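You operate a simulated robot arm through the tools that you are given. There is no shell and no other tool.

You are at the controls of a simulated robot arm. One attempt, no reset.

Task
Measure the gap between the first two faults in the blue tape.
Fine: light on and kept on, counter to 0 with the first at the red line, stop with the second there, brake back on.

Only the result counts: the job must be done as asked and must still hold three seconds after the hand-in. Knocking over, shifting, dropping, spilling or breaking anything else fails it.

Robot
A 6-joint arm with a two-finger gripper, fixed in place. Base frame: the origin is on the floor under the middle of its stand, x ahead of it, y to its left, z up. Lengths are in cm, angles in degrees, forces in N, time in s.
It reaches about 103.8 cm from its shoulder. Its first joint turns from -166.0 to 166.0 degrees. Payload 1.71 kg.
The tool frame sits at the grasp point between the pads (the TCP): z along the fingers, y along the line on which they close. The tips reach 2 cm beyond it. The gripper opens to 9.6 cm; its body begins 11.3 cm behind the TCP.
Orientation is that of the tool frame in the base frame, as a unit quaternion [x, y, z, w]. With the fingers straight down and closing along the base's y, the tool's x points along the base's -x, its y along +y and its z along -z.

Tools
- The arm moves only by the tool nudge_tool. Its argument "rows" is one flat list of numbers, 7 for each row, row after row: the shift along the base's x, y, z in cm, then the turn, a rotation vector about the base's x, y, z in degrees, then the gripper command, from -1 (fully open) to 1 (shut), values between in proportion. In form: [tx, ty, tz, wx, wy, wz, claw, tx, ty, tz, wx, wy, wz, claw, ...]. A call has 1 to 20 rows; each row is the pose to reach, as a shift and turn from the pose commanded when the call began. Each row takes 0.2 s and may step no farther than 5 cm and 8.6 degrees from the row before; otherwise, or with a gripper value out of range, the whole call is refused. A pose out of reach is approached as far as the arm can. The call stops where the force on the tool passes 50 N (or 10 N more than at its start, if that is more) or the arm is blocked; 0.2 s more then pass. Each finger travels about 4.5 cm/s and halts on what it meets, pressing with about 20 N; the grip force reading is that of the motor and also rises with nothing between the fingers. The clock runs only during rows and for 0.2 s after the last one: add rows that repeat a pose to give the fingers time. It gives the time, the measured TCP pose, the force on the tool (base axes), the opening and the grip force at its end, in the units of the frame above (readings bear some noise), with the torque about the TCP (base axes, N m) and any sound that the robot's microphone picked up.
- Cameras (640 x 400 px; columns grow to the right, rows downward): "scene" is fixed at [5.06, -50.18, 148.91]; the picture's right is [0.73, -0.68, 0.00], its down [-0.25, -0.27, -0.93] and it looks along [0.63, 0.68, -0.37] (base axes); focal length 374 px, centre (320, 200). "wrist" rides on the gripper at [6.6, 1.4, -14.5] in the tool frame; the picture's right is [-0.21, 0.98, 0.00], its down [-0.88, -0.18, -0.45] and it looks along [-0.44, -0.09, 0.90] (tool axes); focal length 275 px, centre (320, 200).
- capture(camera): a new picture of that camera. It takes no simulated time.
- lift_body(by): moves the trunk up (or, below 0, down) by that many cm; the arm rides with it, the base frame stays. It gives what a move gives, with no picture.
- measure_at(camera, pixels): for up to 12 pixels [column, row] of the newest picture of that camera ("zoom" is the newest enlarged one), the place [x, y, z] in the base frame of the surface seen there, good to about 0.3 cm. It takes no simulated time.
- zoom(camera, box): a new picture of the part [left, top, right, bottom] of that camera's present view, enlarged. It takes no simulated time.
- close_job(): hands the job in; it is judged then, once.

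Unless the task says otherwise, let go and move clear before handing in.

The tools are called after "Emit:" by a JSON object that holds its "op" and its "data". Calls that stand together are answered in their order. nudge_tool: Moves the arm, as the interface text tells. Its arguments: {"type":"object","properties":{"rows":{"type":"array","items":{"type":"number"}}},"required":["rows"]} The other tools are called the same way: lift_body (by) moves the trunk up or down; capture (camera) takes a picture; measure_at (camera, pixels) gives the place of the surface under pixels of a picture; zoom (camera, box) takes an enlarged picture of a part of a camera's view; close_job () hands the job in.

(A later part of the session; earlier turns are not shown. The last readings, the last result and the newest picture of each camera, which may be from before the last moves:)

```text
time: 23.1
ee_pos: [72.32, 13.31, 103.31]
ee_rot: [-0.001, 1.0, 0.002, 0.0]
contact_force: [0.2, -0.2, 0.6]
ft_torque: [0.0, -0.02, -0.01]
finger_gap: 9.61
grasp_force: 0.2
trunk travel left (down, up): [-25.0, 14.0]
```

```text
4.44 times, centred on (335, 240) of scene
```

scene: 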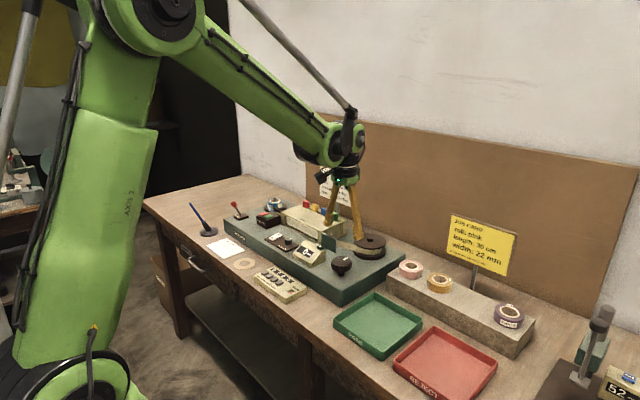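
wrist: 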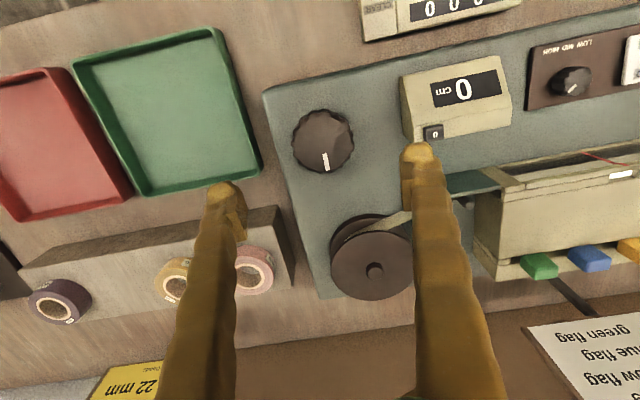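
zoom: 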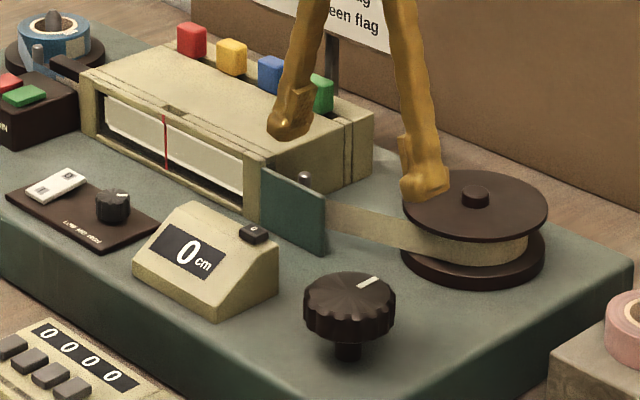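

Knob centre ≈ (72.35, 13.5), radius ≈2.7, top z 93; the fingers have room all round. I'll descend to z≈91.9 and close on it.

Emit:
{"op": "nudge_tool", "data": {"rows": [0, 0.2, -4, 0, 0, 0, -1, 0, 0.2, -8, 0, 0, 0, -1, 0, 0.2, -11.4, 0, 0, 0, -1, 0, 0.2, -11.4, 0, 0, 0, -1, 0, 0.2, -11.4, 0, 0, 0, 0, 0, 0.2, -11.4, 0, 0, 0, 0.5, 0, 0.2, -11.4, 0, 0, 0, 1, 0, 0.2, -11.4, 0, 0, 0, 1, 0, 0.2, -11.4, 0, 0, 0, 1]}}

Emit:
{"op": "capture", "data": {"camera": "wrist"}}

Emit:
{"op": "zoom", "data": {"camera": "scene", "box": [275, 195, 395, 285]}}

```text
time: 25.1
ee_pos: [72.17, 13.44, 92.31]
ee_rot: [-0.001, 1.0, 0.002, 0.0]
contact_force: [3.4, 34.5, 8.8]
ft_torque: [0.29, 0.06, 0.11]
finger_gap: 5.83
grasp_force: 34.7
trunk travel left (down, up): [-25.0, 14.0]
```

```text
taken
```

wrist: 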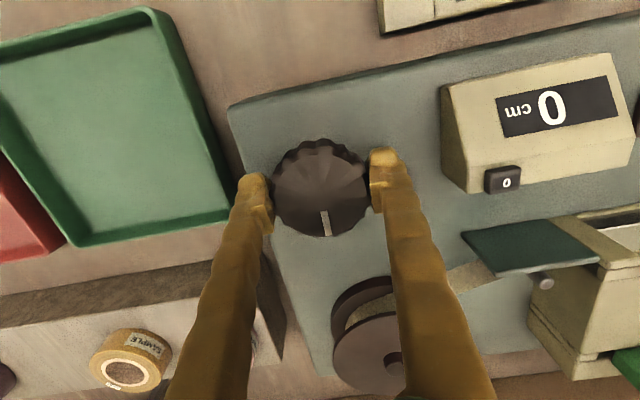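

```text
4.44 times, centred on (335, 240) of scene
```

zoom: 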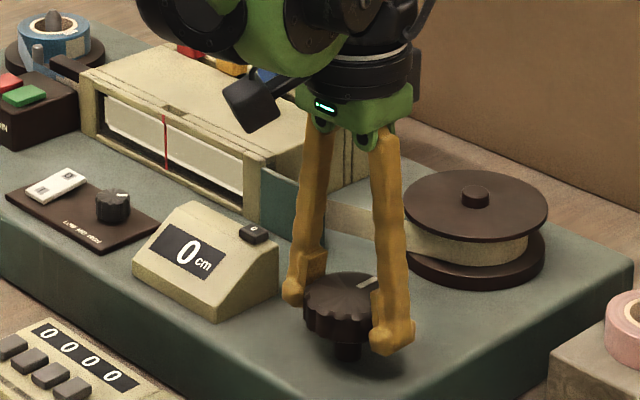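

Gripped with gap 5.8, but 34 N sideways in +y says the knob centre is slightly further +y. I'll shift +0.3 y and then try a small +24° turn (counter-clockwise from above).

Emit:
{"op": "nudge_tool", "data": {"rows": [0, 0.15, 0, 0, 0, 0, 1, 0, 0.3, 0, 0, 0, 0, 1, 0, 0.3, 0, 0, 0, 0, 1, 0, 0.3, 0, 0, 0, 6, 1, 0, 0.3, 0, 0, 0, 12, 1, 0, 0.3, 0, 0, 0, 18, 1, 0, 0.3, 0, 0, 0, 24, 1, 0, 0.3, 0, 0, 0, 24, 1]}}

Emit:
{"op": "zoom", "data": {"camera": "scene", "box": [275, 195, 395, 285]}}

Emit:
{"op": "capture", "data": {"camera": "wrist"}}

```text
time: 26.9
ee_pos: [72.48, 13.52, 92.38]
ee_rot: [-0.208, 0.978, 0.003, 0.0]
contact_force: [4.7, -37.0, 15.8]
ft_torque: [-0.46, 0.03, -0.58]
finger_gap: 5.78
grasp_force: 34.8
trunk travel left (down, up): [-25.0, 14.0]
```

```text
4.44 times, centred on (335, 240) of scene
```

zoom: 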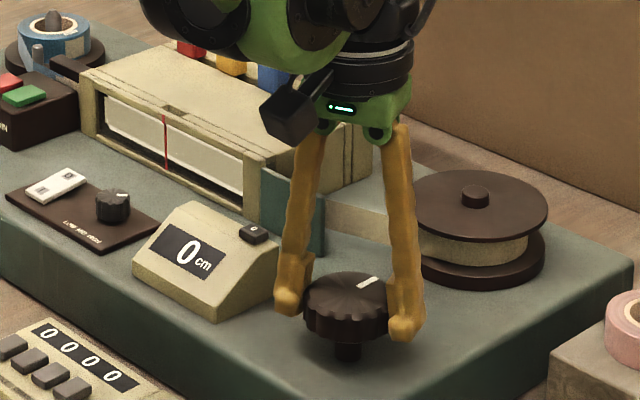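

```text
taken
```

wrist: 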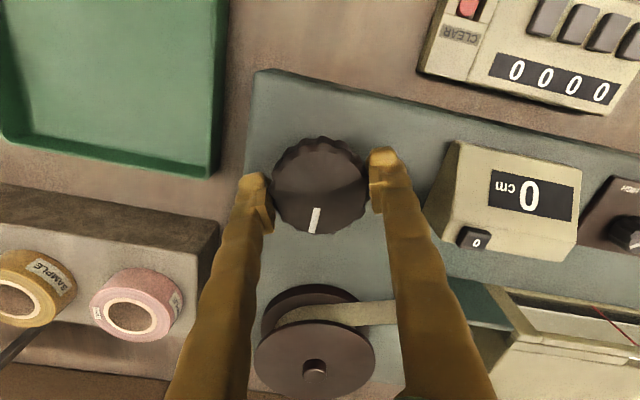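

The mark in the wrist view moved relative to the fingers, so the knob did not turn (−0.58 N m resisting) and the pads slid. I'll reduce the side load and try the other direction.

Emit:
{"op": "nudge_tool", "data": {"rows": [0, -0.15, 0, 0, 0, -6, 1, 0, -0.15, 0, 0, 0, -12, 1, 0, -0.15, 0, 0, 0, -18, 1, 0, -0.15, 0, 0, 0, -24, 1, 0, -0.15, 0, 0, 0, -30, 1, 0, -0.15, 0, 0, 0, -36, 1, 0, -0.15, 0, 0, 0, -42, 1, 0, -0.15, 0, 0, 0, -48, 1]}}

Emit:
{"op": "zoom", "data": {"camera": "scene", "box": [275, 195, 395, 285]}}

Emit:
{"op": "capture", "data": {"camera": "wrist"}}

```text
time: 28.7
ee_pos: [72.46, 13.54, 92.53]
ee_rot: [0.208, 0.978, 0.001, 0.0]
contact_force: [2.5, -20.6, 14.5]
ft_torque: [0.09, 0.16, -0.02]
finger_gap: 5.77
grasp_force: 34.9
trunk travel left (down, up): [-25.0, 14.0]
```

```text
4.44 times, centred on (335, 240) of scene
```

zoom: 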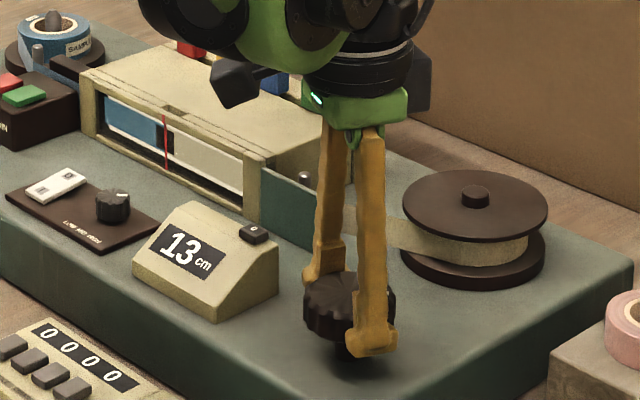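

```text
taken
```

wrist: 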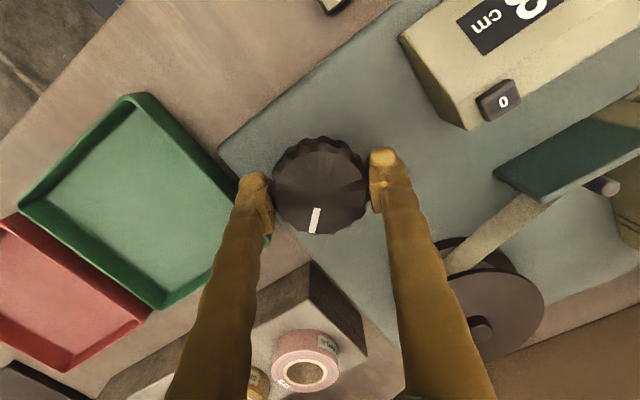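

Clockwise works: the counter reads 13 cm and blue tape has entered the window from the left. Zooming in on the window now.

Emit:
{"op": "zoom", "data": {"camera": "scene", "box": [285, 208, 345, 248]}}

Emit:
{"op": "zoom", "data": {"camera": "scene", "box": [270, 180, 300, 215]}}

```text
10.00 times, centred on (315, 228) of scene
```

zoom: 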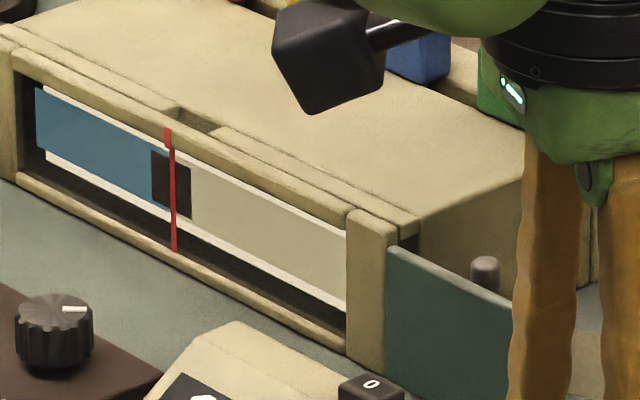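

```text
11.43 times, centred on (285, 198) of scene
```

zoom: 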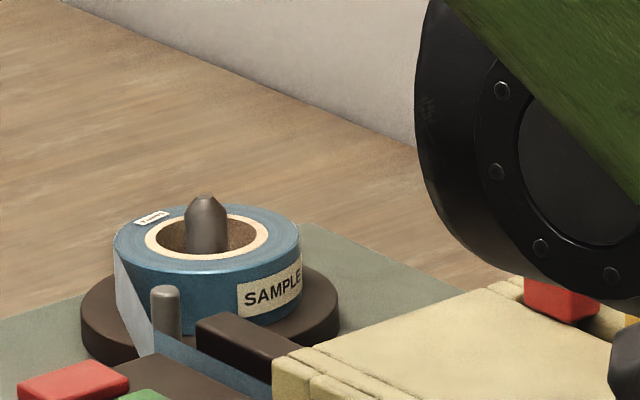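

The dark patch at the line is the splice between leader and blue tape. I'll wind on in small turns (about 5 cm each), looking at the window every time.

Emit:
{"op": "nudge_tool", "data": {"rows": [0, -0.08, 0.1, 0, 0, -5, 1, 0, -0.08, 0.1, 0, 0, -10, 1, 0, -0.08, 0.1, 0, 0, -15, 1, 0, -0.08, 0.1, 0, 0, -20, 1, 0, -0.08, 0.1, 0, 0, -20, 1]}}

Emit:
{"op": "zoom", "data": {"camera": "scene", "box": [280, 205, 350, 265]}}

```text
time: 29.9
ee_pos: [72.4, 13.47, 92.58]
ee_rot: [0.374, 0.927, 0.002, 0.0]
contact_force: [-10.8, -6.4, -11.5]
ft_torque: [0.26, 0.21, -0.05]
finger_gap: 5.77
grasp_force: 35.3
trunk travel left (down, up): [-25.0, 14.0]
```

```text
6.67 times, centred on (315, 235) of scene
```

zoom: 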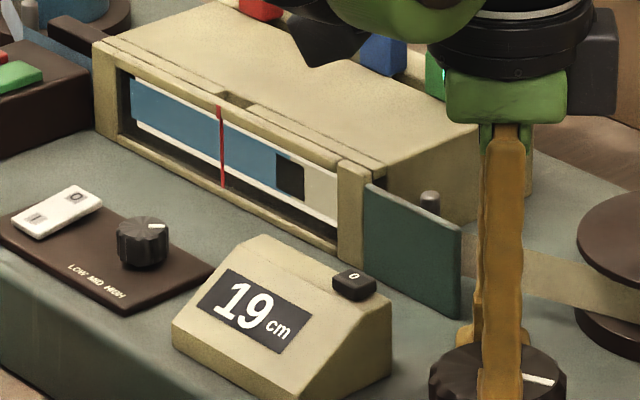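

19 cm now, the splice has passed to the right and the blue at the window is clean so far. Winding another 20°.

Emit:
{"op": "nudge_tool", "data": {"rows": [0, 0, 0, 0, 0, -5, 1, 0, 0, 0, 0, 0, -10, 1, 0, 0, 0, 0, 0, -15, 1, 0, 0, 0, 0, 0, -20, 1, 0, 0, 0, 0, 0, -20, 1]}}

Emit:
{"op": "zoom", "data": {"camera": "scene", "box": [280, 205, 350, 265]}}

```text
time: 31.1
ee_pos: [72.56, 13.54, 92.31]
ee_rot: [0.529, 0.849, 0.001, 0.001]
contact_force: [1.6, -5.5, 9.2]
ft_torque: [-0.12, 0.05, -0.02]
finger_gap: 5.79
grasp_force: 35.2
trunk travel left (down, up): [-25.0, 14.0]
```

```text
6.67 times, centred on (315, 235) of scene
```

zoom: 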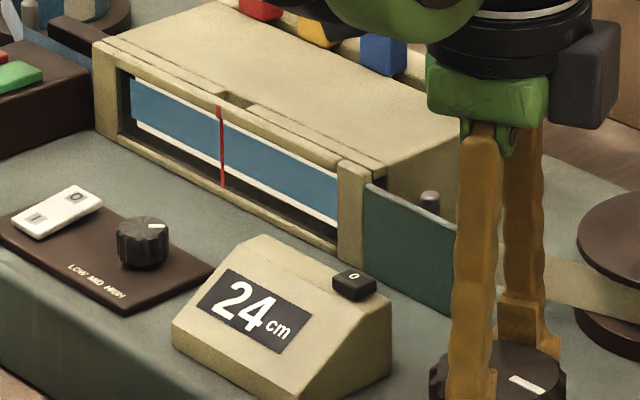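

24 cm; let me look closer at the window for subtle faults before going on.

Emit:
{"op": "zoom", "data": {"camera": "scene", "box": [288, 210, 322, 238]}}

Emit:
{"op": "capture", "data": {"camera": "wrist"}}

```text
14.29 times, centred on (305, 224) of scene
```

zoom: 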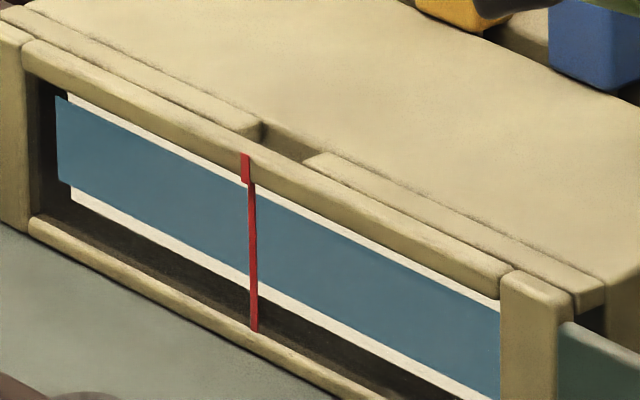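

```text
taken
```

wrist: 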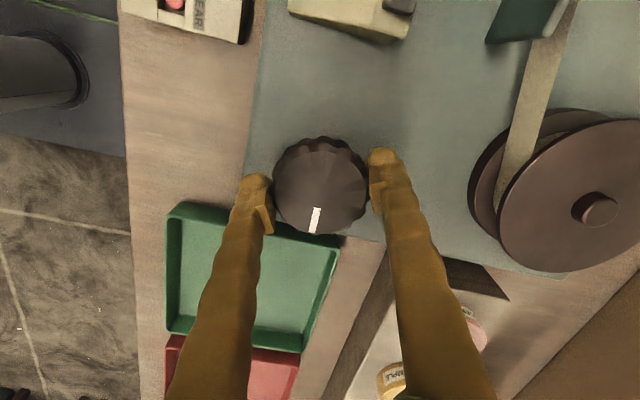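

The blue is clean across the window. Winding another 20°.

Emit:
{"op": "nudge_tool", "data": {"rows": [0, 0, 0, 0, 0, -5, 1, 0, 0, 0, 0, 0, -10, 1, 0, 0, 0, 0, 0, -15, 1, 0, 0, 0, 0, 0, -20, 1, 0, 0, 0, 0, 0, -20, 1]}}

Emit:
{"op": "zoom", "data": {"camera": "scene", "box": [285, 205, 335, 255]}}

```text
time: 32.3
ee_pos: [72.51, 13.61, 92.56]
ee_rot: [0.668, 0.744, 0.001, 0.0]
contact_force: [-0.1, -11.0, 1.9]
ft_torque: [-0.03, -0.02, -0.01]
finger_gap: 5.75
grasp_force: 34.9
trunk travel left (down, up): [-25.0, 14.0]
```

```text
8.00 times, centred on (310, 230) of scene
```

zoom: 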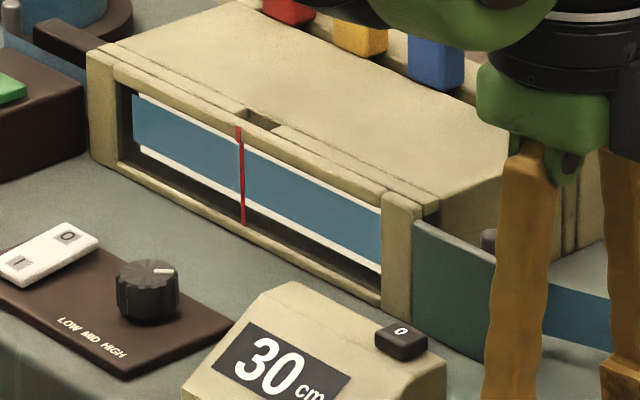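

30 cm, still clean. Continue another 20°.

Emit:
{"op": "nudge_tool", "data": {"rows": [0, 0, 0, 0, 0, -5, 1, 0, 0, 0, 0, 0, -10, 1, 0, 0, 0, 0, 0, -15, 1, 0, 0, 0, 0, 0, -20, 1, 0, 0, 0, 0, 0, -20, 1]}}

Emit:
{"op": "zoom", "data": {"camera": "scene", "box": [285, 205, 335, 255]}}

```text
time: 33.5
ee_pos: [72.55, 13.52, 92.53]
ee_rot: [0.787, 0.617, 0.002, 0.001]
contact_force: [8.5, 4.5, 3.8]
ft_torque: [0.24, 0.02, 0.02]
finger_gap: 5.77
grasp_force: 35.2
trunk travel left (down, up): [-25.0, 14.0]
```

```text
8.00 times, centred on (310, 230) of scene
```

zoom: 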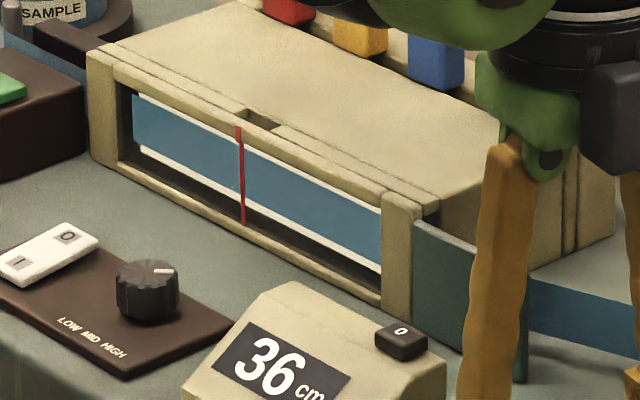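

36 cm, still clean. Continuing another 20°.

Emit:
{"op": "nudge_tool", "data": {"rows": [0, 0, 0, 0, 0, -5, 1, 0, 0, 0, 0, 0, -10, 1, 0, 0, 0, 0, 0, -15, 1, 0, 0, 0, 0, 0, -20, 1, 0, 0, 0, 0, 0, -20, 1]}}

Emit:
{"op": "zoom", "data": {"camera": "scene", "box": [285, 205, 335, 255]}}

```text
time: 34.7
ee_pos: [72.53, 13.51, 92.52]
ee_rot: [0.883, 0.469, 0.0, 0.002]
contact_force: [13.3, -5.0, 13.6]
ft_torque: [-0.25, -0.02, 0.02]
finger_gap: 5.79
grasp_force: 35.3
trunk travel left (down, up): [-25.0, 14.0]
```

```text
8.00 times, centred on (310, 230) of scene
```

zoom: 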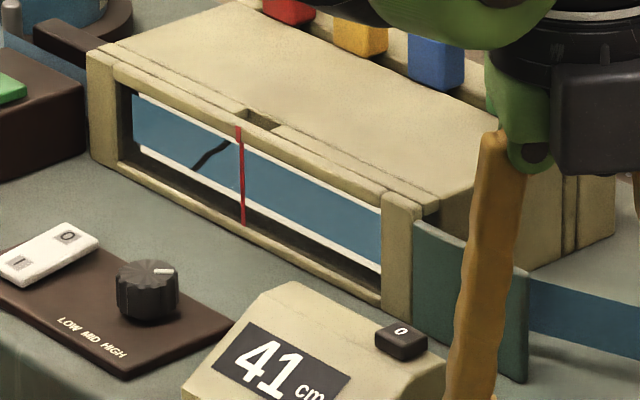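

A dark diagonal crease shows on the blue at about (212,155) in the zoom — the first fault, still left of the red line. I'll zoom closer and measure its position against the line.

Emit:
{"op": "zoom", "data": {"camera": "scene", "box": [290, 212, 318, 234]}}

```text
16.00 times, centred on (304, 223) of scene
```

zoom: 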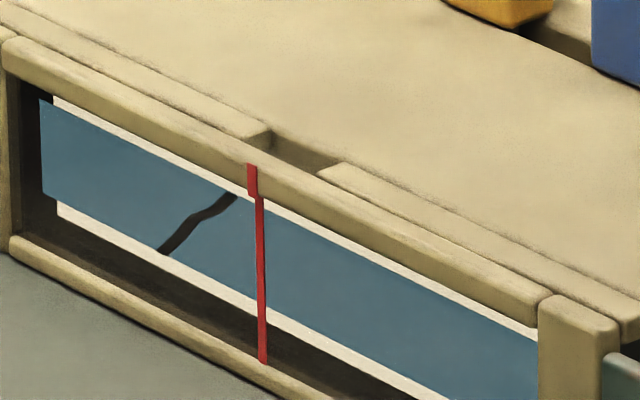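

Emit:
{"op": "measure_at", "data": {"camera": "zoom", "pixels": [[165, 248], [185, 232], [198, 218], [215, 208], [235, 195], [253, 180], [261, 250], [262, 355], [261, 300], [240, 260], [280, 260], [300, 230]]}}

```text
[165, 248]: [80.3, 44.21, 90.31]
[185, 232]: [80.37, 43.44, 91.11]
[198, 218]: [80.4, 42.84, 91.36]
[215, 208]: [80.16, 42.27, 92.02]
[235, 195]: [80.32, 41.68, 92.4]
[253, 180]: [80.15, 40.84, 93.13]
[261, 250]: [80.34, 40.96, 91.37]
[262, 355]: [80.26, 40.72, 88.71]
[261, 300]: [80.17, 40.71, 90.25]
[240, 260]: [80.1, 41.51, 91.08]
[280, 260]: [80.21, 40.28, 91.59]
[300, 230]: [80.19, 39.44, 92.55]
```

Crease centre is at y≈42.9 versus the red line at y≈40.8, so about 2.05 cm to go — roughly 7°. Turning that gently.

Emit:
{"op": "nudge_tool", "data": {"rows": [0, 0, 0, 0, 0, -2, 1, 0, 0, 0, 0, 0, -4, 1, 0, 0, 0, 0, 0, -6, 1, 0, 0, 0, 0, 0, -7, 1, 0, 0, 0, 0, 0, -7, 1]}}

Emit:
{"op": "zoom", "data": {"camera": "scene", "box": [290, 212, 318, 234]}}

Emit:
{"op": "measure_at", "data": {"camera": "zoom", "pixels": [[261, 250], [262, 300], [261, 230], [262, 280]]}}

Emit:
{"op": "zoom", "data": {"camera": "scene", "box": [285, 205, 335, 255]}}

```text
time: 35.9
ee_pos: [72.6, 13.51, 92.42]
ee_rot: [0.91, 0.415, 0.001, 0.002]
contact_force: [21.6, -6.4, 17.4]
ft_torque: [0.0, -0.21, -0.01]
finger_gap: 5.75
grasp_force: 34.9
trunk travel left (down, up): [-25.0, 14.0]
```

```text
16.00 times, centred on (304, 223) of scene
```

zoom: 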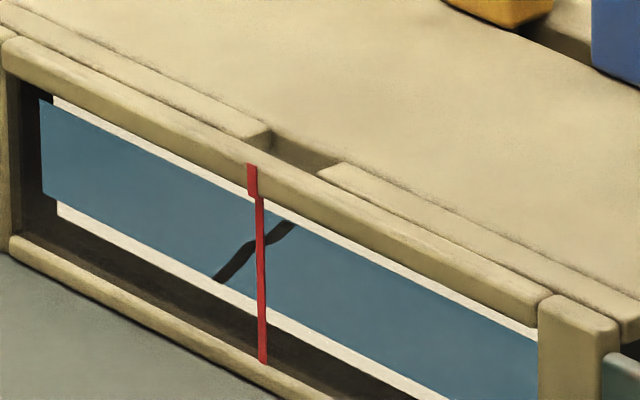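

```text
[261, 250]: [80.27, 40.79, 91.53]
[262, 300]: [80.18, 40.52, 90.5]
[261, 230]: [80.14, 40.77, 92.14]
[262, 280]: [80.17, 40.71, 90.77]
```

```text
8.00 times, centred on (310, 230) of scene
```

zoom: 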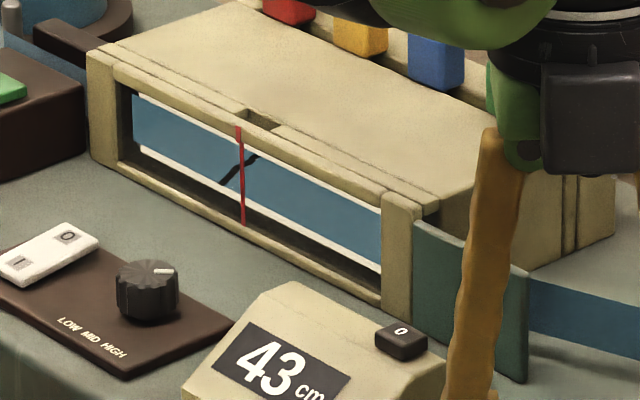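

The crease now straddles the line: its centre is at x≈255 px against the line at 261, about 0.2–0.3 cm short. I'll turn 1° more, then open the fingers and see that it holds.

Emit:
{"op": "nudge_tool", "data": {"rows": [0, 0, 0, 0, 0, -0.5, 1, 0, 0, 0, 0, 0, -1, 1, 0, 0, 0, 0, 0, -1, 1]}}

Emit:
{"op": "zoom", "data": {"camera": "scene", "box": [290, 212, 318, 234]}}

```text
time: 36.7
ee_pos: [72.56, 13.53, 92.49]
ee_rot: [0.913, 0.408, 0.001, 0.002]
contact_force: [25.6, -7.0, 28.8]
ft_torque: [-0.26, -0.11, 0.06]
finger_gap: 5.77
grasp_force: 34.9
trunk travel left (down, up): [-25.0, 14.0]
```

```text
16.00 times, centred on (304, 223) of scene
```

zoom: 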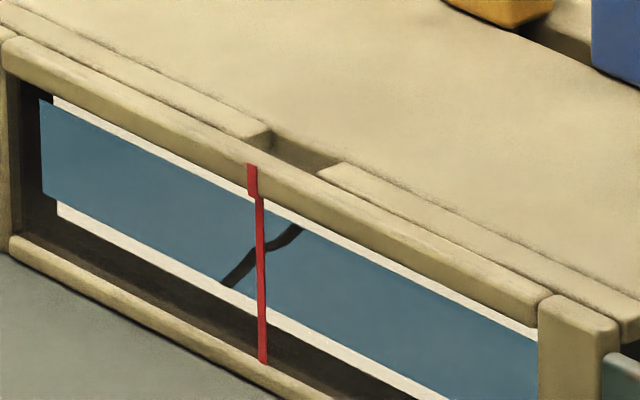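

The crease centre (~262 px) is now on the line (261 px). I'll open the fingers and confirm the tape doesn't move.

Emit:
{"op": "nudge_tool", "data": {"rows": [0, 0, 0, 0, 0, 0, 0, 0, 0, 0, 0, 0, 0, -0.8, 0, 0, 0, 0, 0, 0, -0.8, 0, 0, 0, 0, 0, 0, -0.8]}}

Emit:
{"op": "zoom", "data": {"camera": "scene", "box": [290, 212, 318, 234]}}

Emit:
{"op": "zoom", "data": {"camera": "scene", "box": [285, 205, 365, 275]}}

```text
time: 37.7
ee_pos: [72.5, 13.68, 92.4]
ee_rot: [0.913, 0.407, 0.0, 0.002]
contact_force: [-0.4, 0.6, 0.4]
ft_torque: [-0.05, 0.0, -0.02]
finger_gap: 8.64
grasp_force: 0.0
trunk travel left (down, up): [-25.0, 14.0]
```

```text
16.00 times, centred on (304, 223) of scene
```

zoom: 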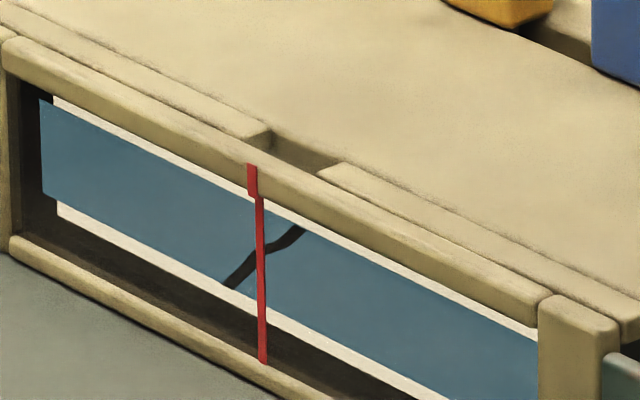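

```text
5.71 times, centred on (325, 240) of scene
```

zoom: 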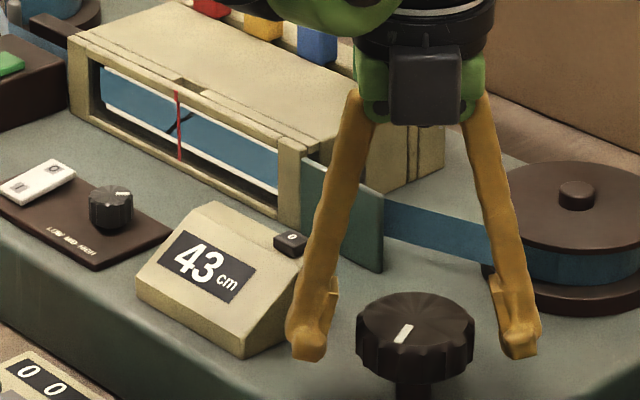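

Released, the crease centre sits at about 266 px versus the line at 261 px (≈0.1 cm), counter 43. I'll rise, turn the wrist back to neutral, and use the wrist camera from straight in front (y≈40.8) to check alignment free of parallax.

Emit:
{"op": "nudge_tool", "data": {"rows": [0, 0, 3.4, 0, 0, 0, -1, 0, 0, 6.8, 0, 0, 0, -1, 0, 0, 10.2, 0, 0, 0, -1, -0.8, 1.6, 10.2, 0, 0, 8.24, -1, -1.6, 3.2, 10.2, 0, 0, 16.5, -1, -2.3, 4.8, 10.2, 0, 0, 24.7, -1, -3.1, 6.4, 10.2, 0, 0, 33, -1, -3.9, 8, 10.2, 0, 0, 41.2, -1, -4.7, 9.6, 10.2, 0, 0, 49.5, -1, -5.5, 11.2, 10.2, 0, 0, 57.7, -1, -6.3, 12.8, 10.2, 0, 0, 65.9, -1, -7, 14.5, 10.2, 0, 0, 74.2, -1, -7.8, 16.1, 10.2, 0, 0, 82.4, -1, -8.6, 17.7, 10.2, 0, 0, 90.7, -1, -9.4, 19.3, 10.2, 0, 0, 98.9, -1, -10.2, 20.9, 10.2, 0, 0, 107.2, -1, -11, 22.5, 10.2, 0, 0, 115.4, -1, -11.7, 24.1, 10.2, 0, 0, 123.7, -1, -12.5, 25.7, 10.2, 0, 0, 131.9, -1]}}

Emit:
{"op": "capture", "data": {"camera": "wrist"}}

Emit:
{"op": "zoom", "data": {"camera": "scene", "box": [285, 205, 365, 275]}}

```text
time: 41.7
ee_pos: [59.85, 39.32, 102.64]
ee_rot: [-0.001, 1.0, 0.001, 0.0]
contact_force: [0.3, 0.1, -1.1]
ft_torque: [-0.01, -0.01, 0.0]
finger_gap: 9.63
grasp_force: 0.1
trunk travel left (down, up): [-25.0, 14.0]
```

```text
taken
```

wrist: 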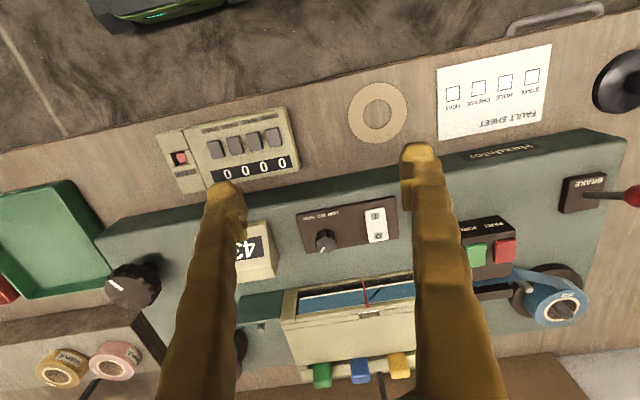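

```text
5.71 times, centred on (325, 240) of scene
```

zoom: 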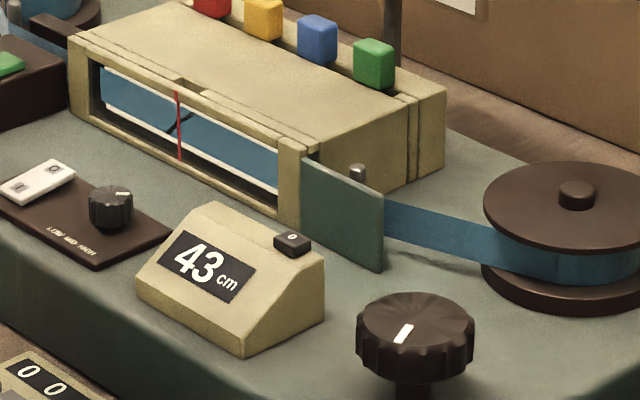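

The tape held still (43 cm). Zooming the wrist view on the red line at about (366,290).

Emit:
{"op": "zoom", "data": {"camera": "wrist", "box": [325, 270, 410, 320]}}

```text
7.53 times, centred on (368, 295) of wrist
```

zoom: 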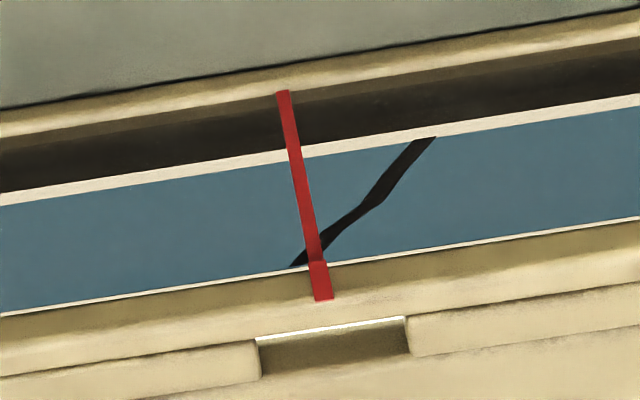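

From straight in front, the crease centre (~(362,202)) is clearly right of the red line (~(304,206)) — about 1 cm upstream — so the tape lies behind the line and the scene view had parallax. I'll measure in this view to confirm.

Emit:
{"op": "measure_at", "data": {"camera": "zoom", "pixels": [[283, 100], [303, 205], [322, 290], [362, 208], [415, 145], [315, 245], [150, 215], [500, 165], [150, 160], [230, 225]]}}

Emit:
{"op": "measure_at", "data": {"camera": "wrist", "pixels": [[320, 298], [340, 297], [385, 290], [365, 285], [366, 300], [367, 315]]}}

```text
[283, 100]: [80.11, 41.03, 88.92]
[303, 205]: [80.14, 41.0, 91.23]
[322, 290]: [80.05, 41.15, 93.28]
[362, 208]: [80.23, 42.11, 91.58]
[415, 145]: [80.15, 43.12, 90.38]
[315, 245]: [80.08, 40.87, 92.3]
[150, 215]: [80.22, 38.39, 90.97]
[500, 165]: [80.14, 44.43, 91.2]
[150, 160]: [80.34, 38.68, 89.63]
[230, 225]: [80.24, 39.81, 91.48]
```

```text
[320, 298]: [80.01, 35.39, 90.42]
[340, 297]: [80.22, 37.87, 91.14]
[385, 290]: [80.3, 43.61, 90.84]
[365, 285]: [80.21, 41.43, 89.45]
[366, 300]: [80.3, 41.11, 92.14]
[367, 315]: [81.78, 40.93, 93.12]
```

A clear pane at x≈80.2 fools the depth readings; the straight-on view shows the crease about 1.0 cm upstream of the line. I'll go back to the knob and advance ≈3.6° more.

Emit:
{"op": "nudge_tool", "data": {"rows": [2.1, -4.29, 0, 0, 0, 0, -1, 4.2, -8.58, 0, 0, 0, 0, -1, 6.3, -12.87, 0, 0, 0, 0, -1, 8.4, -17.16, 0, 0, 0, 0, -1, 10.5, -21.45, 0, 0, 0, 0, -1, 12.6, -25.7, 0, 0, 0, 0, -1, 12.6, -25.7, -3.5, 0, 0, 0, -1, 12.6, -25.7, -7, 0, 0, 0, -1, 12.6, -25.7, -10.4, 0, 0, 0, -1, 12.6, -25.7, -10.4, 0, 0, 0, -1, 12.6, -25.7, -10.4, 0, 0, 0, 0, 12.6, -25.7, -10.4, 0, 0, 0, 0.6, 12.6, -25.7, -10.4, 0, 0, 0, 1, 12.6, -25.7, -10.4, 0, 0, 0, 1, 12.6, -25.7, -10.4, 0, 0, 0, 1]}}

Emit:
{"op": "zoom", "data": {"camera": "scene", "box": [290, 212, 318, 234]}}

```text
time: 44.9
ee_pos: [72.39, 13.52, 92.23]
ee_rot: [-0.001, 1.0, 0.002, 0.0]
contact_force: [-1.4, -0.9, -4.1]
ft_torque: [0.02, 0.02, -0.02]
finger_gap: 5.79
grasp_force: 35.1
trunk travel left (down, up): [-25.0, 14.0]
```

```text
16.00 times, centred on (304, 223) of scene
```

zoom: 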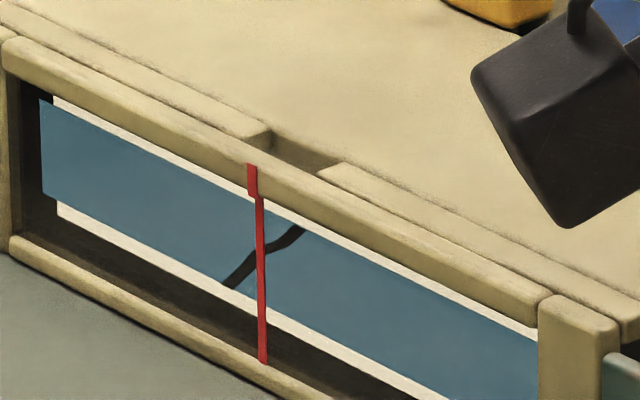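

Gripped well centred (forces near zero), tape unmoved. Turning −3.5° now.

Emit:
{"op": "nudge_tool", "data": {"rows": [0, 0, 0, 0, 0, -1.2, 1, 0, 0, 0, 0, 0, -2.4, 1, 0, 0, 0, 0, 0, -3.5, 1, 0, 0, 0, 0, 0, -3.5, 1, 0, 0, 0, 0, 0, -3.5, 1]}}

Emit:
{"op": "zoom", "data": {"camera": "scene", "box": [290, 212, 318, 234]}}

```text
time: 46.1
ee_pos: [72.51, 13.54, 92.46]
ee_rot: [0.031, 1.0, 0.001, 0.0]
contact_force: [2.2, -1.8, 17.1]
ft_torque: [-0.02, 0.09, -0.05]
finger_gap: 5.81
grasp_force: 35.1
trunk travel left (down, up): [-25.0, 14.0]
```

```text
16.00 times, centred on (304, 223) of scene
```

zoom: 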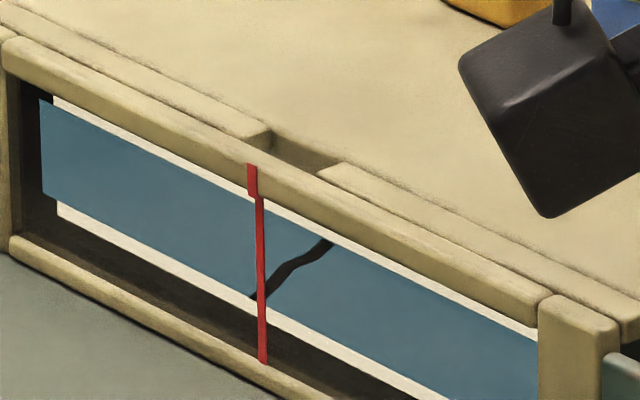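

Crease centre moved to ≈294 px; the target by the straight-on view is ≈298 px. A further −0.4°, then release and rise to the straight-on viewpoint.

Emit:
{"op": "nudge_tool", "data": {"rows": [0, 0, 0, 0, 0, -0.4, 1, 0, 0, 0, 0, 0, -0.4, 1, 0, 0, 0, 0, 0, -0.4, 0, 0, 0, 0, 0, 0, -0.4, -1, 0, 0, 0, 0, 0, -0.4, -1, 0, 0, 0, 0, 0, -0.4, -1, 0, 0, 3.5, 0, 0, 0, -1, 0, 0, 7, 0, 0, 3.9, -1, 0, 0, 10.2, 0, 0, 3.9, -1, -2.1, 4.29, 10.2, 0, 0, 3.9, -1, -4.2, 8.58, 10.2, 0, 0, 3.9, -1, -6.3, 12.87, 10.2, 0, 0, 3.9, -1, -8.4, 17.16, 10.2, 0, 0, 3.9, -1, -10.5, 21.45, 10.2, 0, 0, 3.9, -1, -12.6, 25.8, 10.2, 0, 0, 3.9, -1, -12.6, 25.8, 10.2, 0, 0, 3.9, -1]}}

Emit:
{"op": "zoom", "data": {"camera": "wrist", "box": [325, 270, 410, 320]}}

Emit:
{"op": "zoom", "data": {"camera": "scene", "box": [290, 212, 318, 234]}}

Emit:
{"op": "capture", "data": {"camera": "wrist"}}

```text
time: 49.5
ee_pos: [60.23, 39.54, 102.78]
ee_rot: [-0.004, 1.0, 0.002, 0.0]
contact_force: [-0.6, 0.3, -0.1]
ft_torque: [-0.08, -0.04, 0.0]
finger_gap: 9.58
grasp_force: 0.1
trunk travel left (down, up): [-25.0, 14.0]
```

```text
7.53 times, centred on (368, 295) of wrist
```

zoom: 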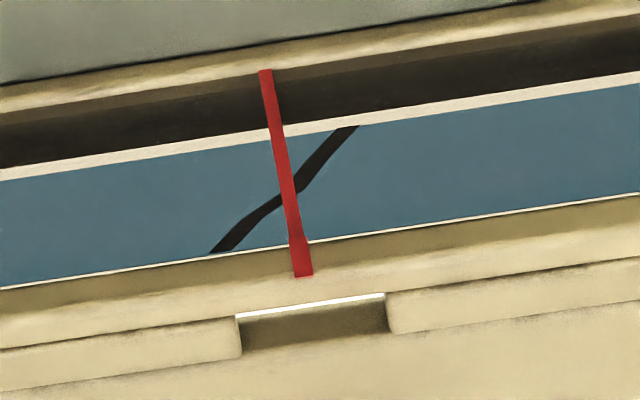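

```text
16.00 times, centred on (304, 223) of scene
```

zoom: 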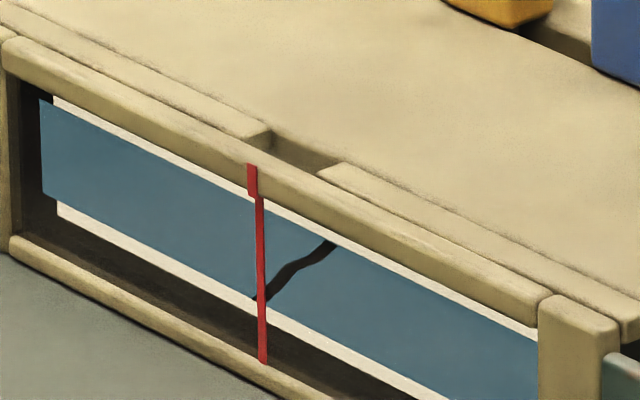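

```text
taken
```

wrist: 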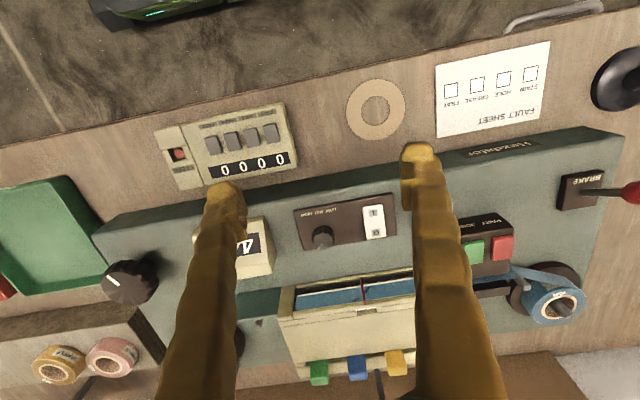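

The crease centre (≈283,188) is now within ~0.05 cm of the line (≈286) seen straight on. Next, close the fingers and go above the counter's "0" button at about (73.7, 23.3).

Emit:
{"op": "nudge_tool", "data": {"rows": [3, -3.5, 0, 0, 0, 0, 0, 6, -7, 0, 0, 0, 0, 1, 9, -10.4, 0, 0, 0, 0, 1, 12, -13.8, 0, 0, 0, 0, 1, 13.4, -15.5, -1, 0, 0, 0, 1, 13.4, -15.5, -4.5, 0, 0, 0, 1, 13.4, -15.5, -4.5, 0, 0, 0, 1, 13.4, -15.5, -4.5, 0, 0, 0, 1]}}

Emit:
{"op": "zoom", "data": {"camera": "scene", "box": [285, 205, 365, 275]}}

Emit:
{"op": "capture", "data": {"camera": "wrist"}}

```text
time: 51.3
ee_pos: [73.65, 24.18, 98.15]
ee_rot: [-0.003, 1.0, 0.002, 0.0]
contact_force: [-0.5, -0.8, 0.2]
ft_torque: [0.01, 0.0, 0.04]
finger_gap: 0.0
grasp_force: 20.1
trunk travel left (down, up): [-25.0, 14.0]
```

```text
5.71 times, centred on (325, 240) of scene
```

zoom: 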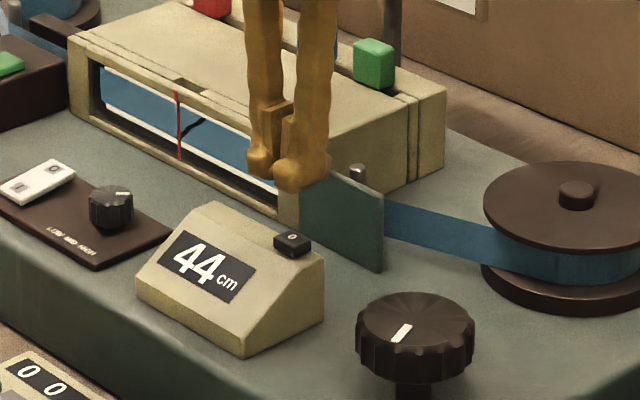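

```text
taken
```

wrist: 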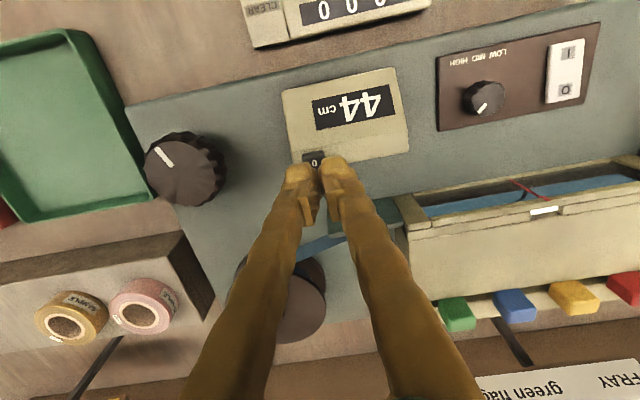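

Counter shows 44. I'll measure the button at pixel (314,160) once more before pressing.

Emit:
{"op": "zoom", "data": {"camera": "wrist", "box": [280, 130, 360, 190]}}

Emit:
{"op": "measure_at", "data": {"camera": "zoom", "pixels": [[270, 170], [240, 185], [300, 165], [265, 200], [240, 140], [350, 130]]}}

Emit:
{"op": "zoom", "data": {"camera": "scene", "box": [310, 230, 335, 250]}}

Emit:
{"op": "measure_at", "data": {"camera": "zoom", "pixels": [[260, 170], [300, 150], [330, 170], [290, 195], [290, 170], [380, 250], [220, 180], [340, 140]]}}

```text
6.67 times, centred on (320, 160) of wrist
```

zoom: 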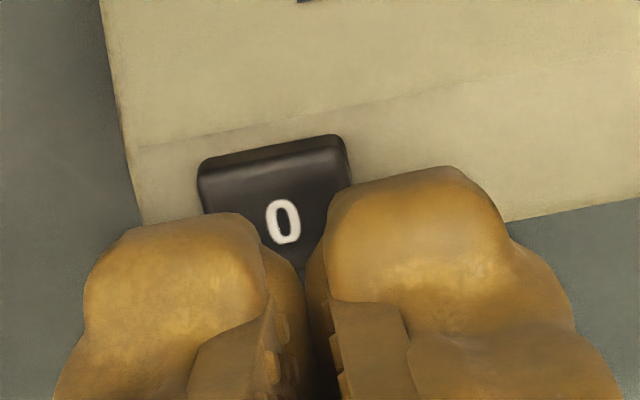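

```text
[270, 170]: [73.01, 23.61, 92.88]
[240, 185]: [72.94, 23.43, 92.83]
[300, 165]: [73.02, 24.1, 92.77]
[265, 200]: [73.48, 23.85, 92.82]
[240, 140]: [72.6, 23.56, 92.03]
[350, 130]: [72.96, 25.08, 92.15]
```

```text
16.00 times, centred on (322, 240) of scene
```

zoom: 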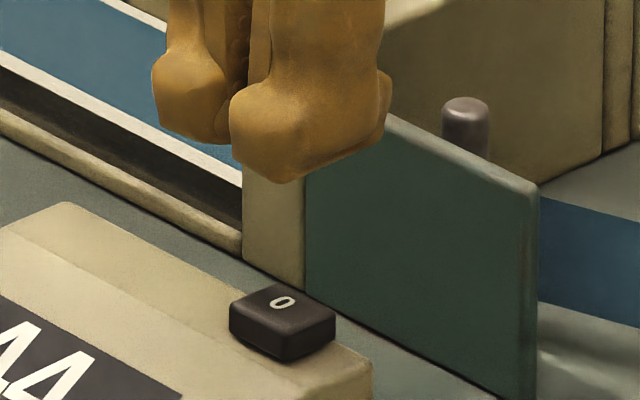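

```text
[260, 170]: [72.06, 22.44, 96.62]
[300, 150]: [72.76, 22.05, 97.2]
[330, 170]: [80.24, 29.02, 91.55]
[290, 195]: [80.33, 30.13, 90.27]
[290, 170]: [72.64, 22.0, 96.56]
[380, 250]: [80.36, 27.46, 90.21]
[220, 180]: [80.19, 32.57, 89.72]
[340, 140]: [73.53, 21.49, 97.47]
```

Button centre ≈ (73.6, 23.6, 92.9) lies under the near fingertip. I'll press down about 3.7 cm in small steps.

Emit:
{"op": "nudge_tool", "data": {"rows": [0, -0.1, -2, 0, 0, 0, 1, 0, -0.1, -2.8, 0, 0, 0, 1, 0, -0.1, -3.2, 0, 0, 0, 1, 0, -0.1, -3.5, 0, 0, 0, 1, 0, -0.1, -3.75, 0, 0, 0, 1, 0, -0.1, -3.75, 0, 0, 0, 1]}}

Emit:
{"op": "zoom", "data": {"camera": "scene", "box": [285, 205, 365, 275]}}

```text
time: 52.7
ee_pos: [73.42, 23.79, 94.21]
ee_rot: [-0.003, 1.0, 0.002, 0.0]
contact_force: [2.6, 1.9, 6.6]
ft_torque: [0.0, -0.05, 0.03]
finger_gap: 0.58
grasp_force: 28.9
trunk travel left (down, up): [-25.0, 14.0]
heard: click
```

```text
5.71 times, centred on (325, 240) of scene
```

zoom: 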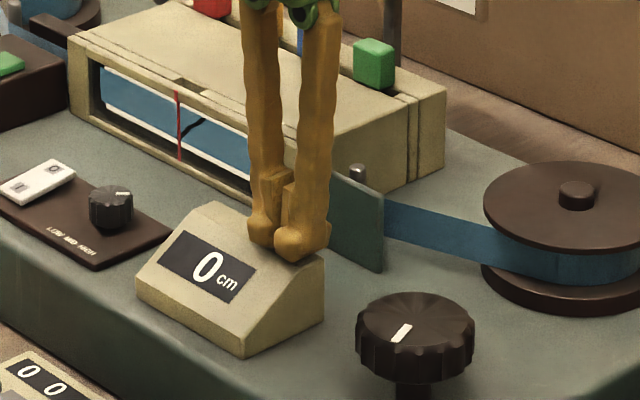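

Click, and the counter reads 0 with the crease still at the line. Now I'll lift, pre-rotate +50° for a long stroke, and come down onto the knob again.

Emit:
{"op": "nudge_tool", "data": {"rows": [0, 0, 3, 0, 0, 0, 1, 0, 0, 7, 0, 0, 0, 1, -0.3, -2.5, 8, 0, 0, 8.4, 0, -0.6, -5, 8, 0, 0, 16.8, -1, -0.9, -7.5, 8, 0, 0, 25.2, -1, -1.1, -10.3, 8, 0, 0, 33.6, -1, -1.1, -10.3, 8, 0, 0, 42, -1, -1.1, -10.3, 8, 0, 0, 50, -1, -1.1, -10.3, 8, 0, 0, 50, -1, -1.1, -10.3, 8, 0, 0, 50, -1]}}

Emit:
{"op": "capture", "data": {"camera": "wrist"}}

Emit:
{"op": "zoom", "data": {"camera": "scene", "box": [285, 205, 365, 275]}}

```text
time: 54.9
ee_pos: [72.16, 13.57, 102.28]
ee_rot: [-0.427, 0.904, 0.003, -0.001]
contact_force: [-0.7, 0.6, 0.3]
ft_torque: [0.03, 0.0, -0.02]
finger_gap: 9.6
grasp_force: 0.1
trunk travel left (down, up): [-25.0, 14.0]
```

```text
taken
```

wrist: 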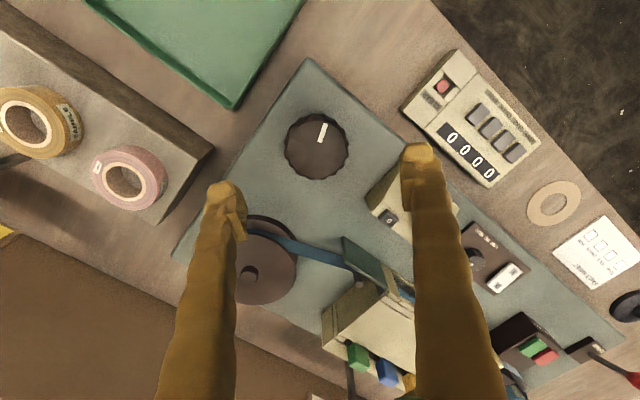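

```text
5.71 times, centred on (325, 240) of scene
```

zoom: 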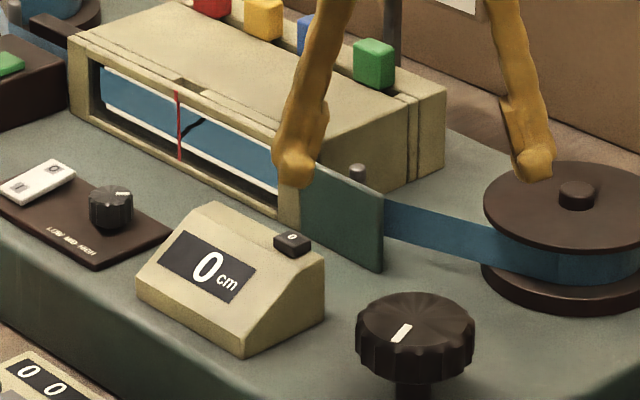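

Counter still 0, and the wrist is above the knob rotated +50°. Descending and gripping.

Emit:
{"op": "nudge_tool", "data": {"rows": [0.3, 0, -3.5, 0, 0, 0, -1, 0.3, 0, -7, 0, 0, 0, -1, 0.3, 0, -10.1, 0, 0, 0, -1, 0.3, 0, -10.1, 0, 0, 0, -1, 0.3, 0, -10.1, 0, 0, 0, 0, 0.3, 0, -10.1, 0, 0, 0, 0.6, 0.3, 0, -10.1, 0, 0, 0, 1, 0.3, 0, -10.1, 0, 0, 0, 1, 0.3, 0, -10.1, 0, 0, 0, 1]}}

Emit:
{"op": "zoom", "data": {"camera": "scene", "box": [285, 205, 365, 275]}}

```text
time: 56.9
ee_pos: [72.37, 13.29, 92.18]
ee_rot: [-0.426, 0.905, 0.003, -0.001]
contact_force: [-20.9, 9.8, -8.9]
ft_torque: [0.14, -0.06, 0.02]
finger_gap: 5.81
grasp_force: 35.4
trunk travel left (down, up): [-25.0, 14.0]
```

```text
5.71 times, centred on (325, 240) of scene
```

zoom: 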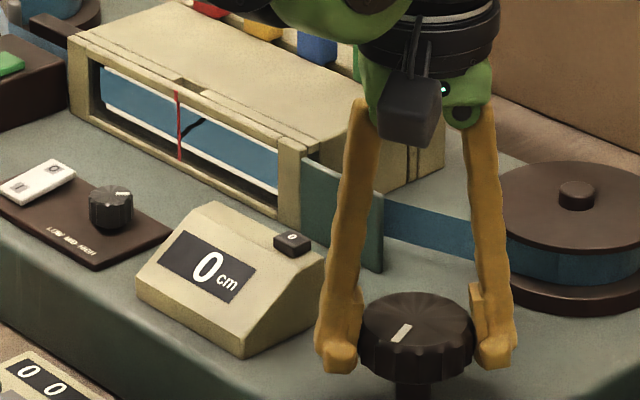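

Gripped, with ~23 N side load along the finger axis; I'll shift 0.1 cm that way and start winding 20°.

Emit:
{"op": "nudge_tool", "data": {"rows": [-0.05, 0.05, 0, 0, 0, -5, 1, -0.1, 0.1, 0, 0, 0, -10, 1, -0.1, 0.1, 0, 0, 0, -15, 1, -0.1, 0.1, 0, 0, 0, -20, 1, -0.1, 0.1, 0, 0, 0, -20, 1]}}

Emit:
{"op": "zoom", "data": {"camera": "scene", "box": [285, 205, 335, 255]}}

```text
time: 58.1
ee_pos: [72.33, 13.34, 92.15]
ee_rot: [-0.261, 0.965, 0.003, -0.001]
contact_force: [-10.8, -9.7, 1.0]
ft_torque: [-0.2, -0.01, -0.03]
finger_gap: 5.78
grasp_force: 35.1
trunk travel left (down, up): [-25.0, 14.0]
```

```text
8.00 times, centred on (310, 230) of scene
```

zoom: 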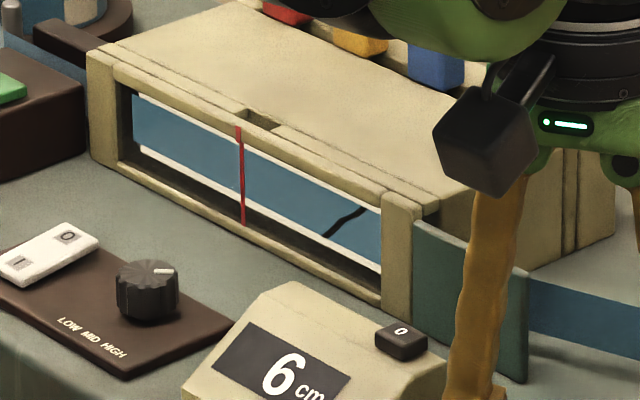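

6 cm, crease moved right, left side clean. Continue 20°.

Emit:
{"op": "nudge_tool", "data": {"rows": [0, 0, 0, 0, 0, -5, 1, 0, 0, 0, 0, 0, -10, 1, 0, 0, 0, 0, 0, -15, 1, 0, 0, 0, 0, 0, -20, 1, 0, 0, 0, 0, 0, -20, 1]}}

Emit:
{"op": "zoom", "data": {"camera": "scene", "box": [285, 205, 335, 255]}}

```text
time: 59.3
ee_pos: [72.4, 13.49, 92.22]
ee_rot: [-0.089, 0.996, 0.001, 0.0]
contact_force: [-16.3, -15.8, -2.3]
ft_torque: [0.01, 0.0, -0.02]
finger_gap: 5.81
grasp_force: 35.1
trunk travel left (down, up): [-25.0, 14.0]
```

```text
8.00 times, centred on (310, 230) of scene
```

zoom: 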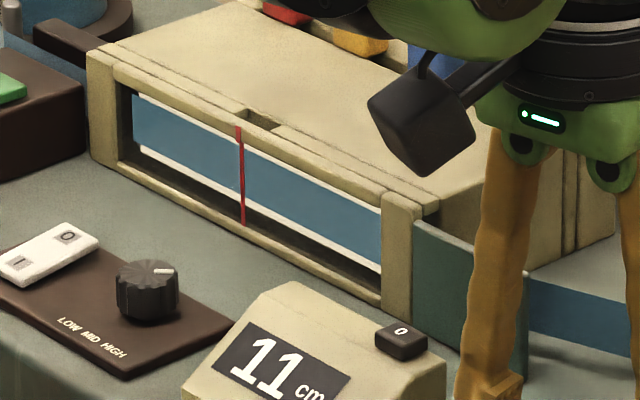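

11 cm, clean. Continue 20° with a small load-relieving shift.

Emit:
{"op": "nudge_tool", "data": {"rows": [-0.03, -0.05, 0, 0, 0, -5, 1, -0.05, -0.05, 0, 0, 0, -10, 1, -0.05, -0.05, 0, 0, 0, -15, 1, -0.05, -0.05, 0, 0, 0, -20, 1, -0.05, -0.05, 0, 0, 0, -20, 1]}}

Emit:
{"op": "zoom", "data": {"camera": "scene", "box": [285, 205, 335, 255]}}

```text
time: 60.5
ee_pos: [72.31, 13.58, 92.32]
ee_rot: [0.083, 0.997, 0.003, 0.0]
contact_force: [3.0, 2.5, 4.3]
ft_torque: [0.16, -0.15, 0.0]
finger_gap: 5.83
grasp_force: 34.9
trunk travel left (down, up): [-25.0, 14.0]
```

```text
8.00 times, centred on (310, 230) of scene
```

zoom: 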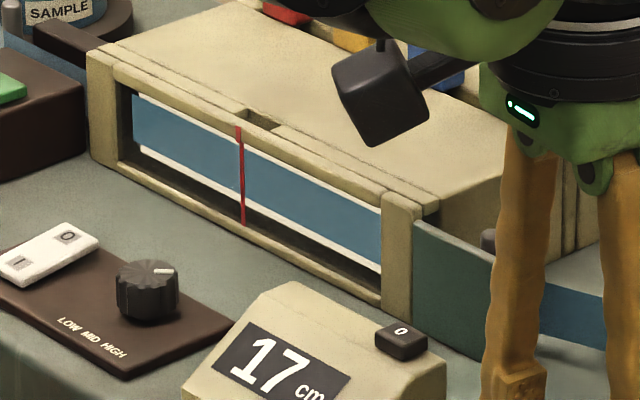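

17 cm, still clean. Continue 20°.

Emit:
{"op": "nudge_tool", "data": {"rows": [0, 0, 0, 0, 0, -5, 1, 0, 0, 0, 0, 0, -10, 1, 0, 0, 0, 0, 0, -15, 1, 0, 0, 0, 0, 0, -20, 1, 0, 0, 0, 0, 0, -20, 1]}}

Emit:
{"op": "zoom", "data": {"camera": "scene", "box": [285, 205, 335, 255]}}

```text
time: 61.7
ee_pos: [72.39, 13.62, 92.18]
ee_rot: [0.255, 0.967, 0.002, 0.001]
contact_force: [12.5, 3.8, 28.2]
ft_torque: [0.08, 0.04, 0.02]
finger_gap: 5.81
grasp_force: 35.9
trunk travel left (down, up): [-25.0, 14.0]
```

```text
8.00 times, centred on (310, 230) of scene
```

zoom: 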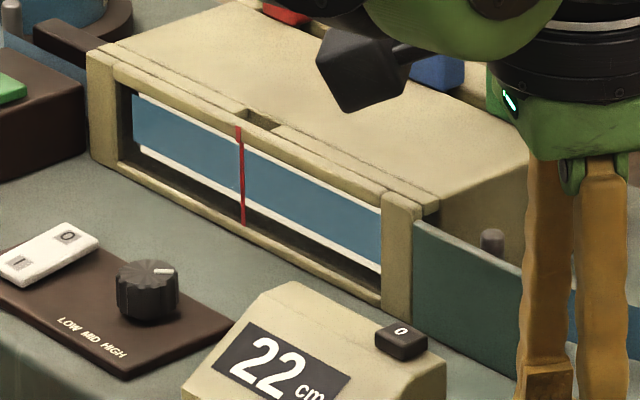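

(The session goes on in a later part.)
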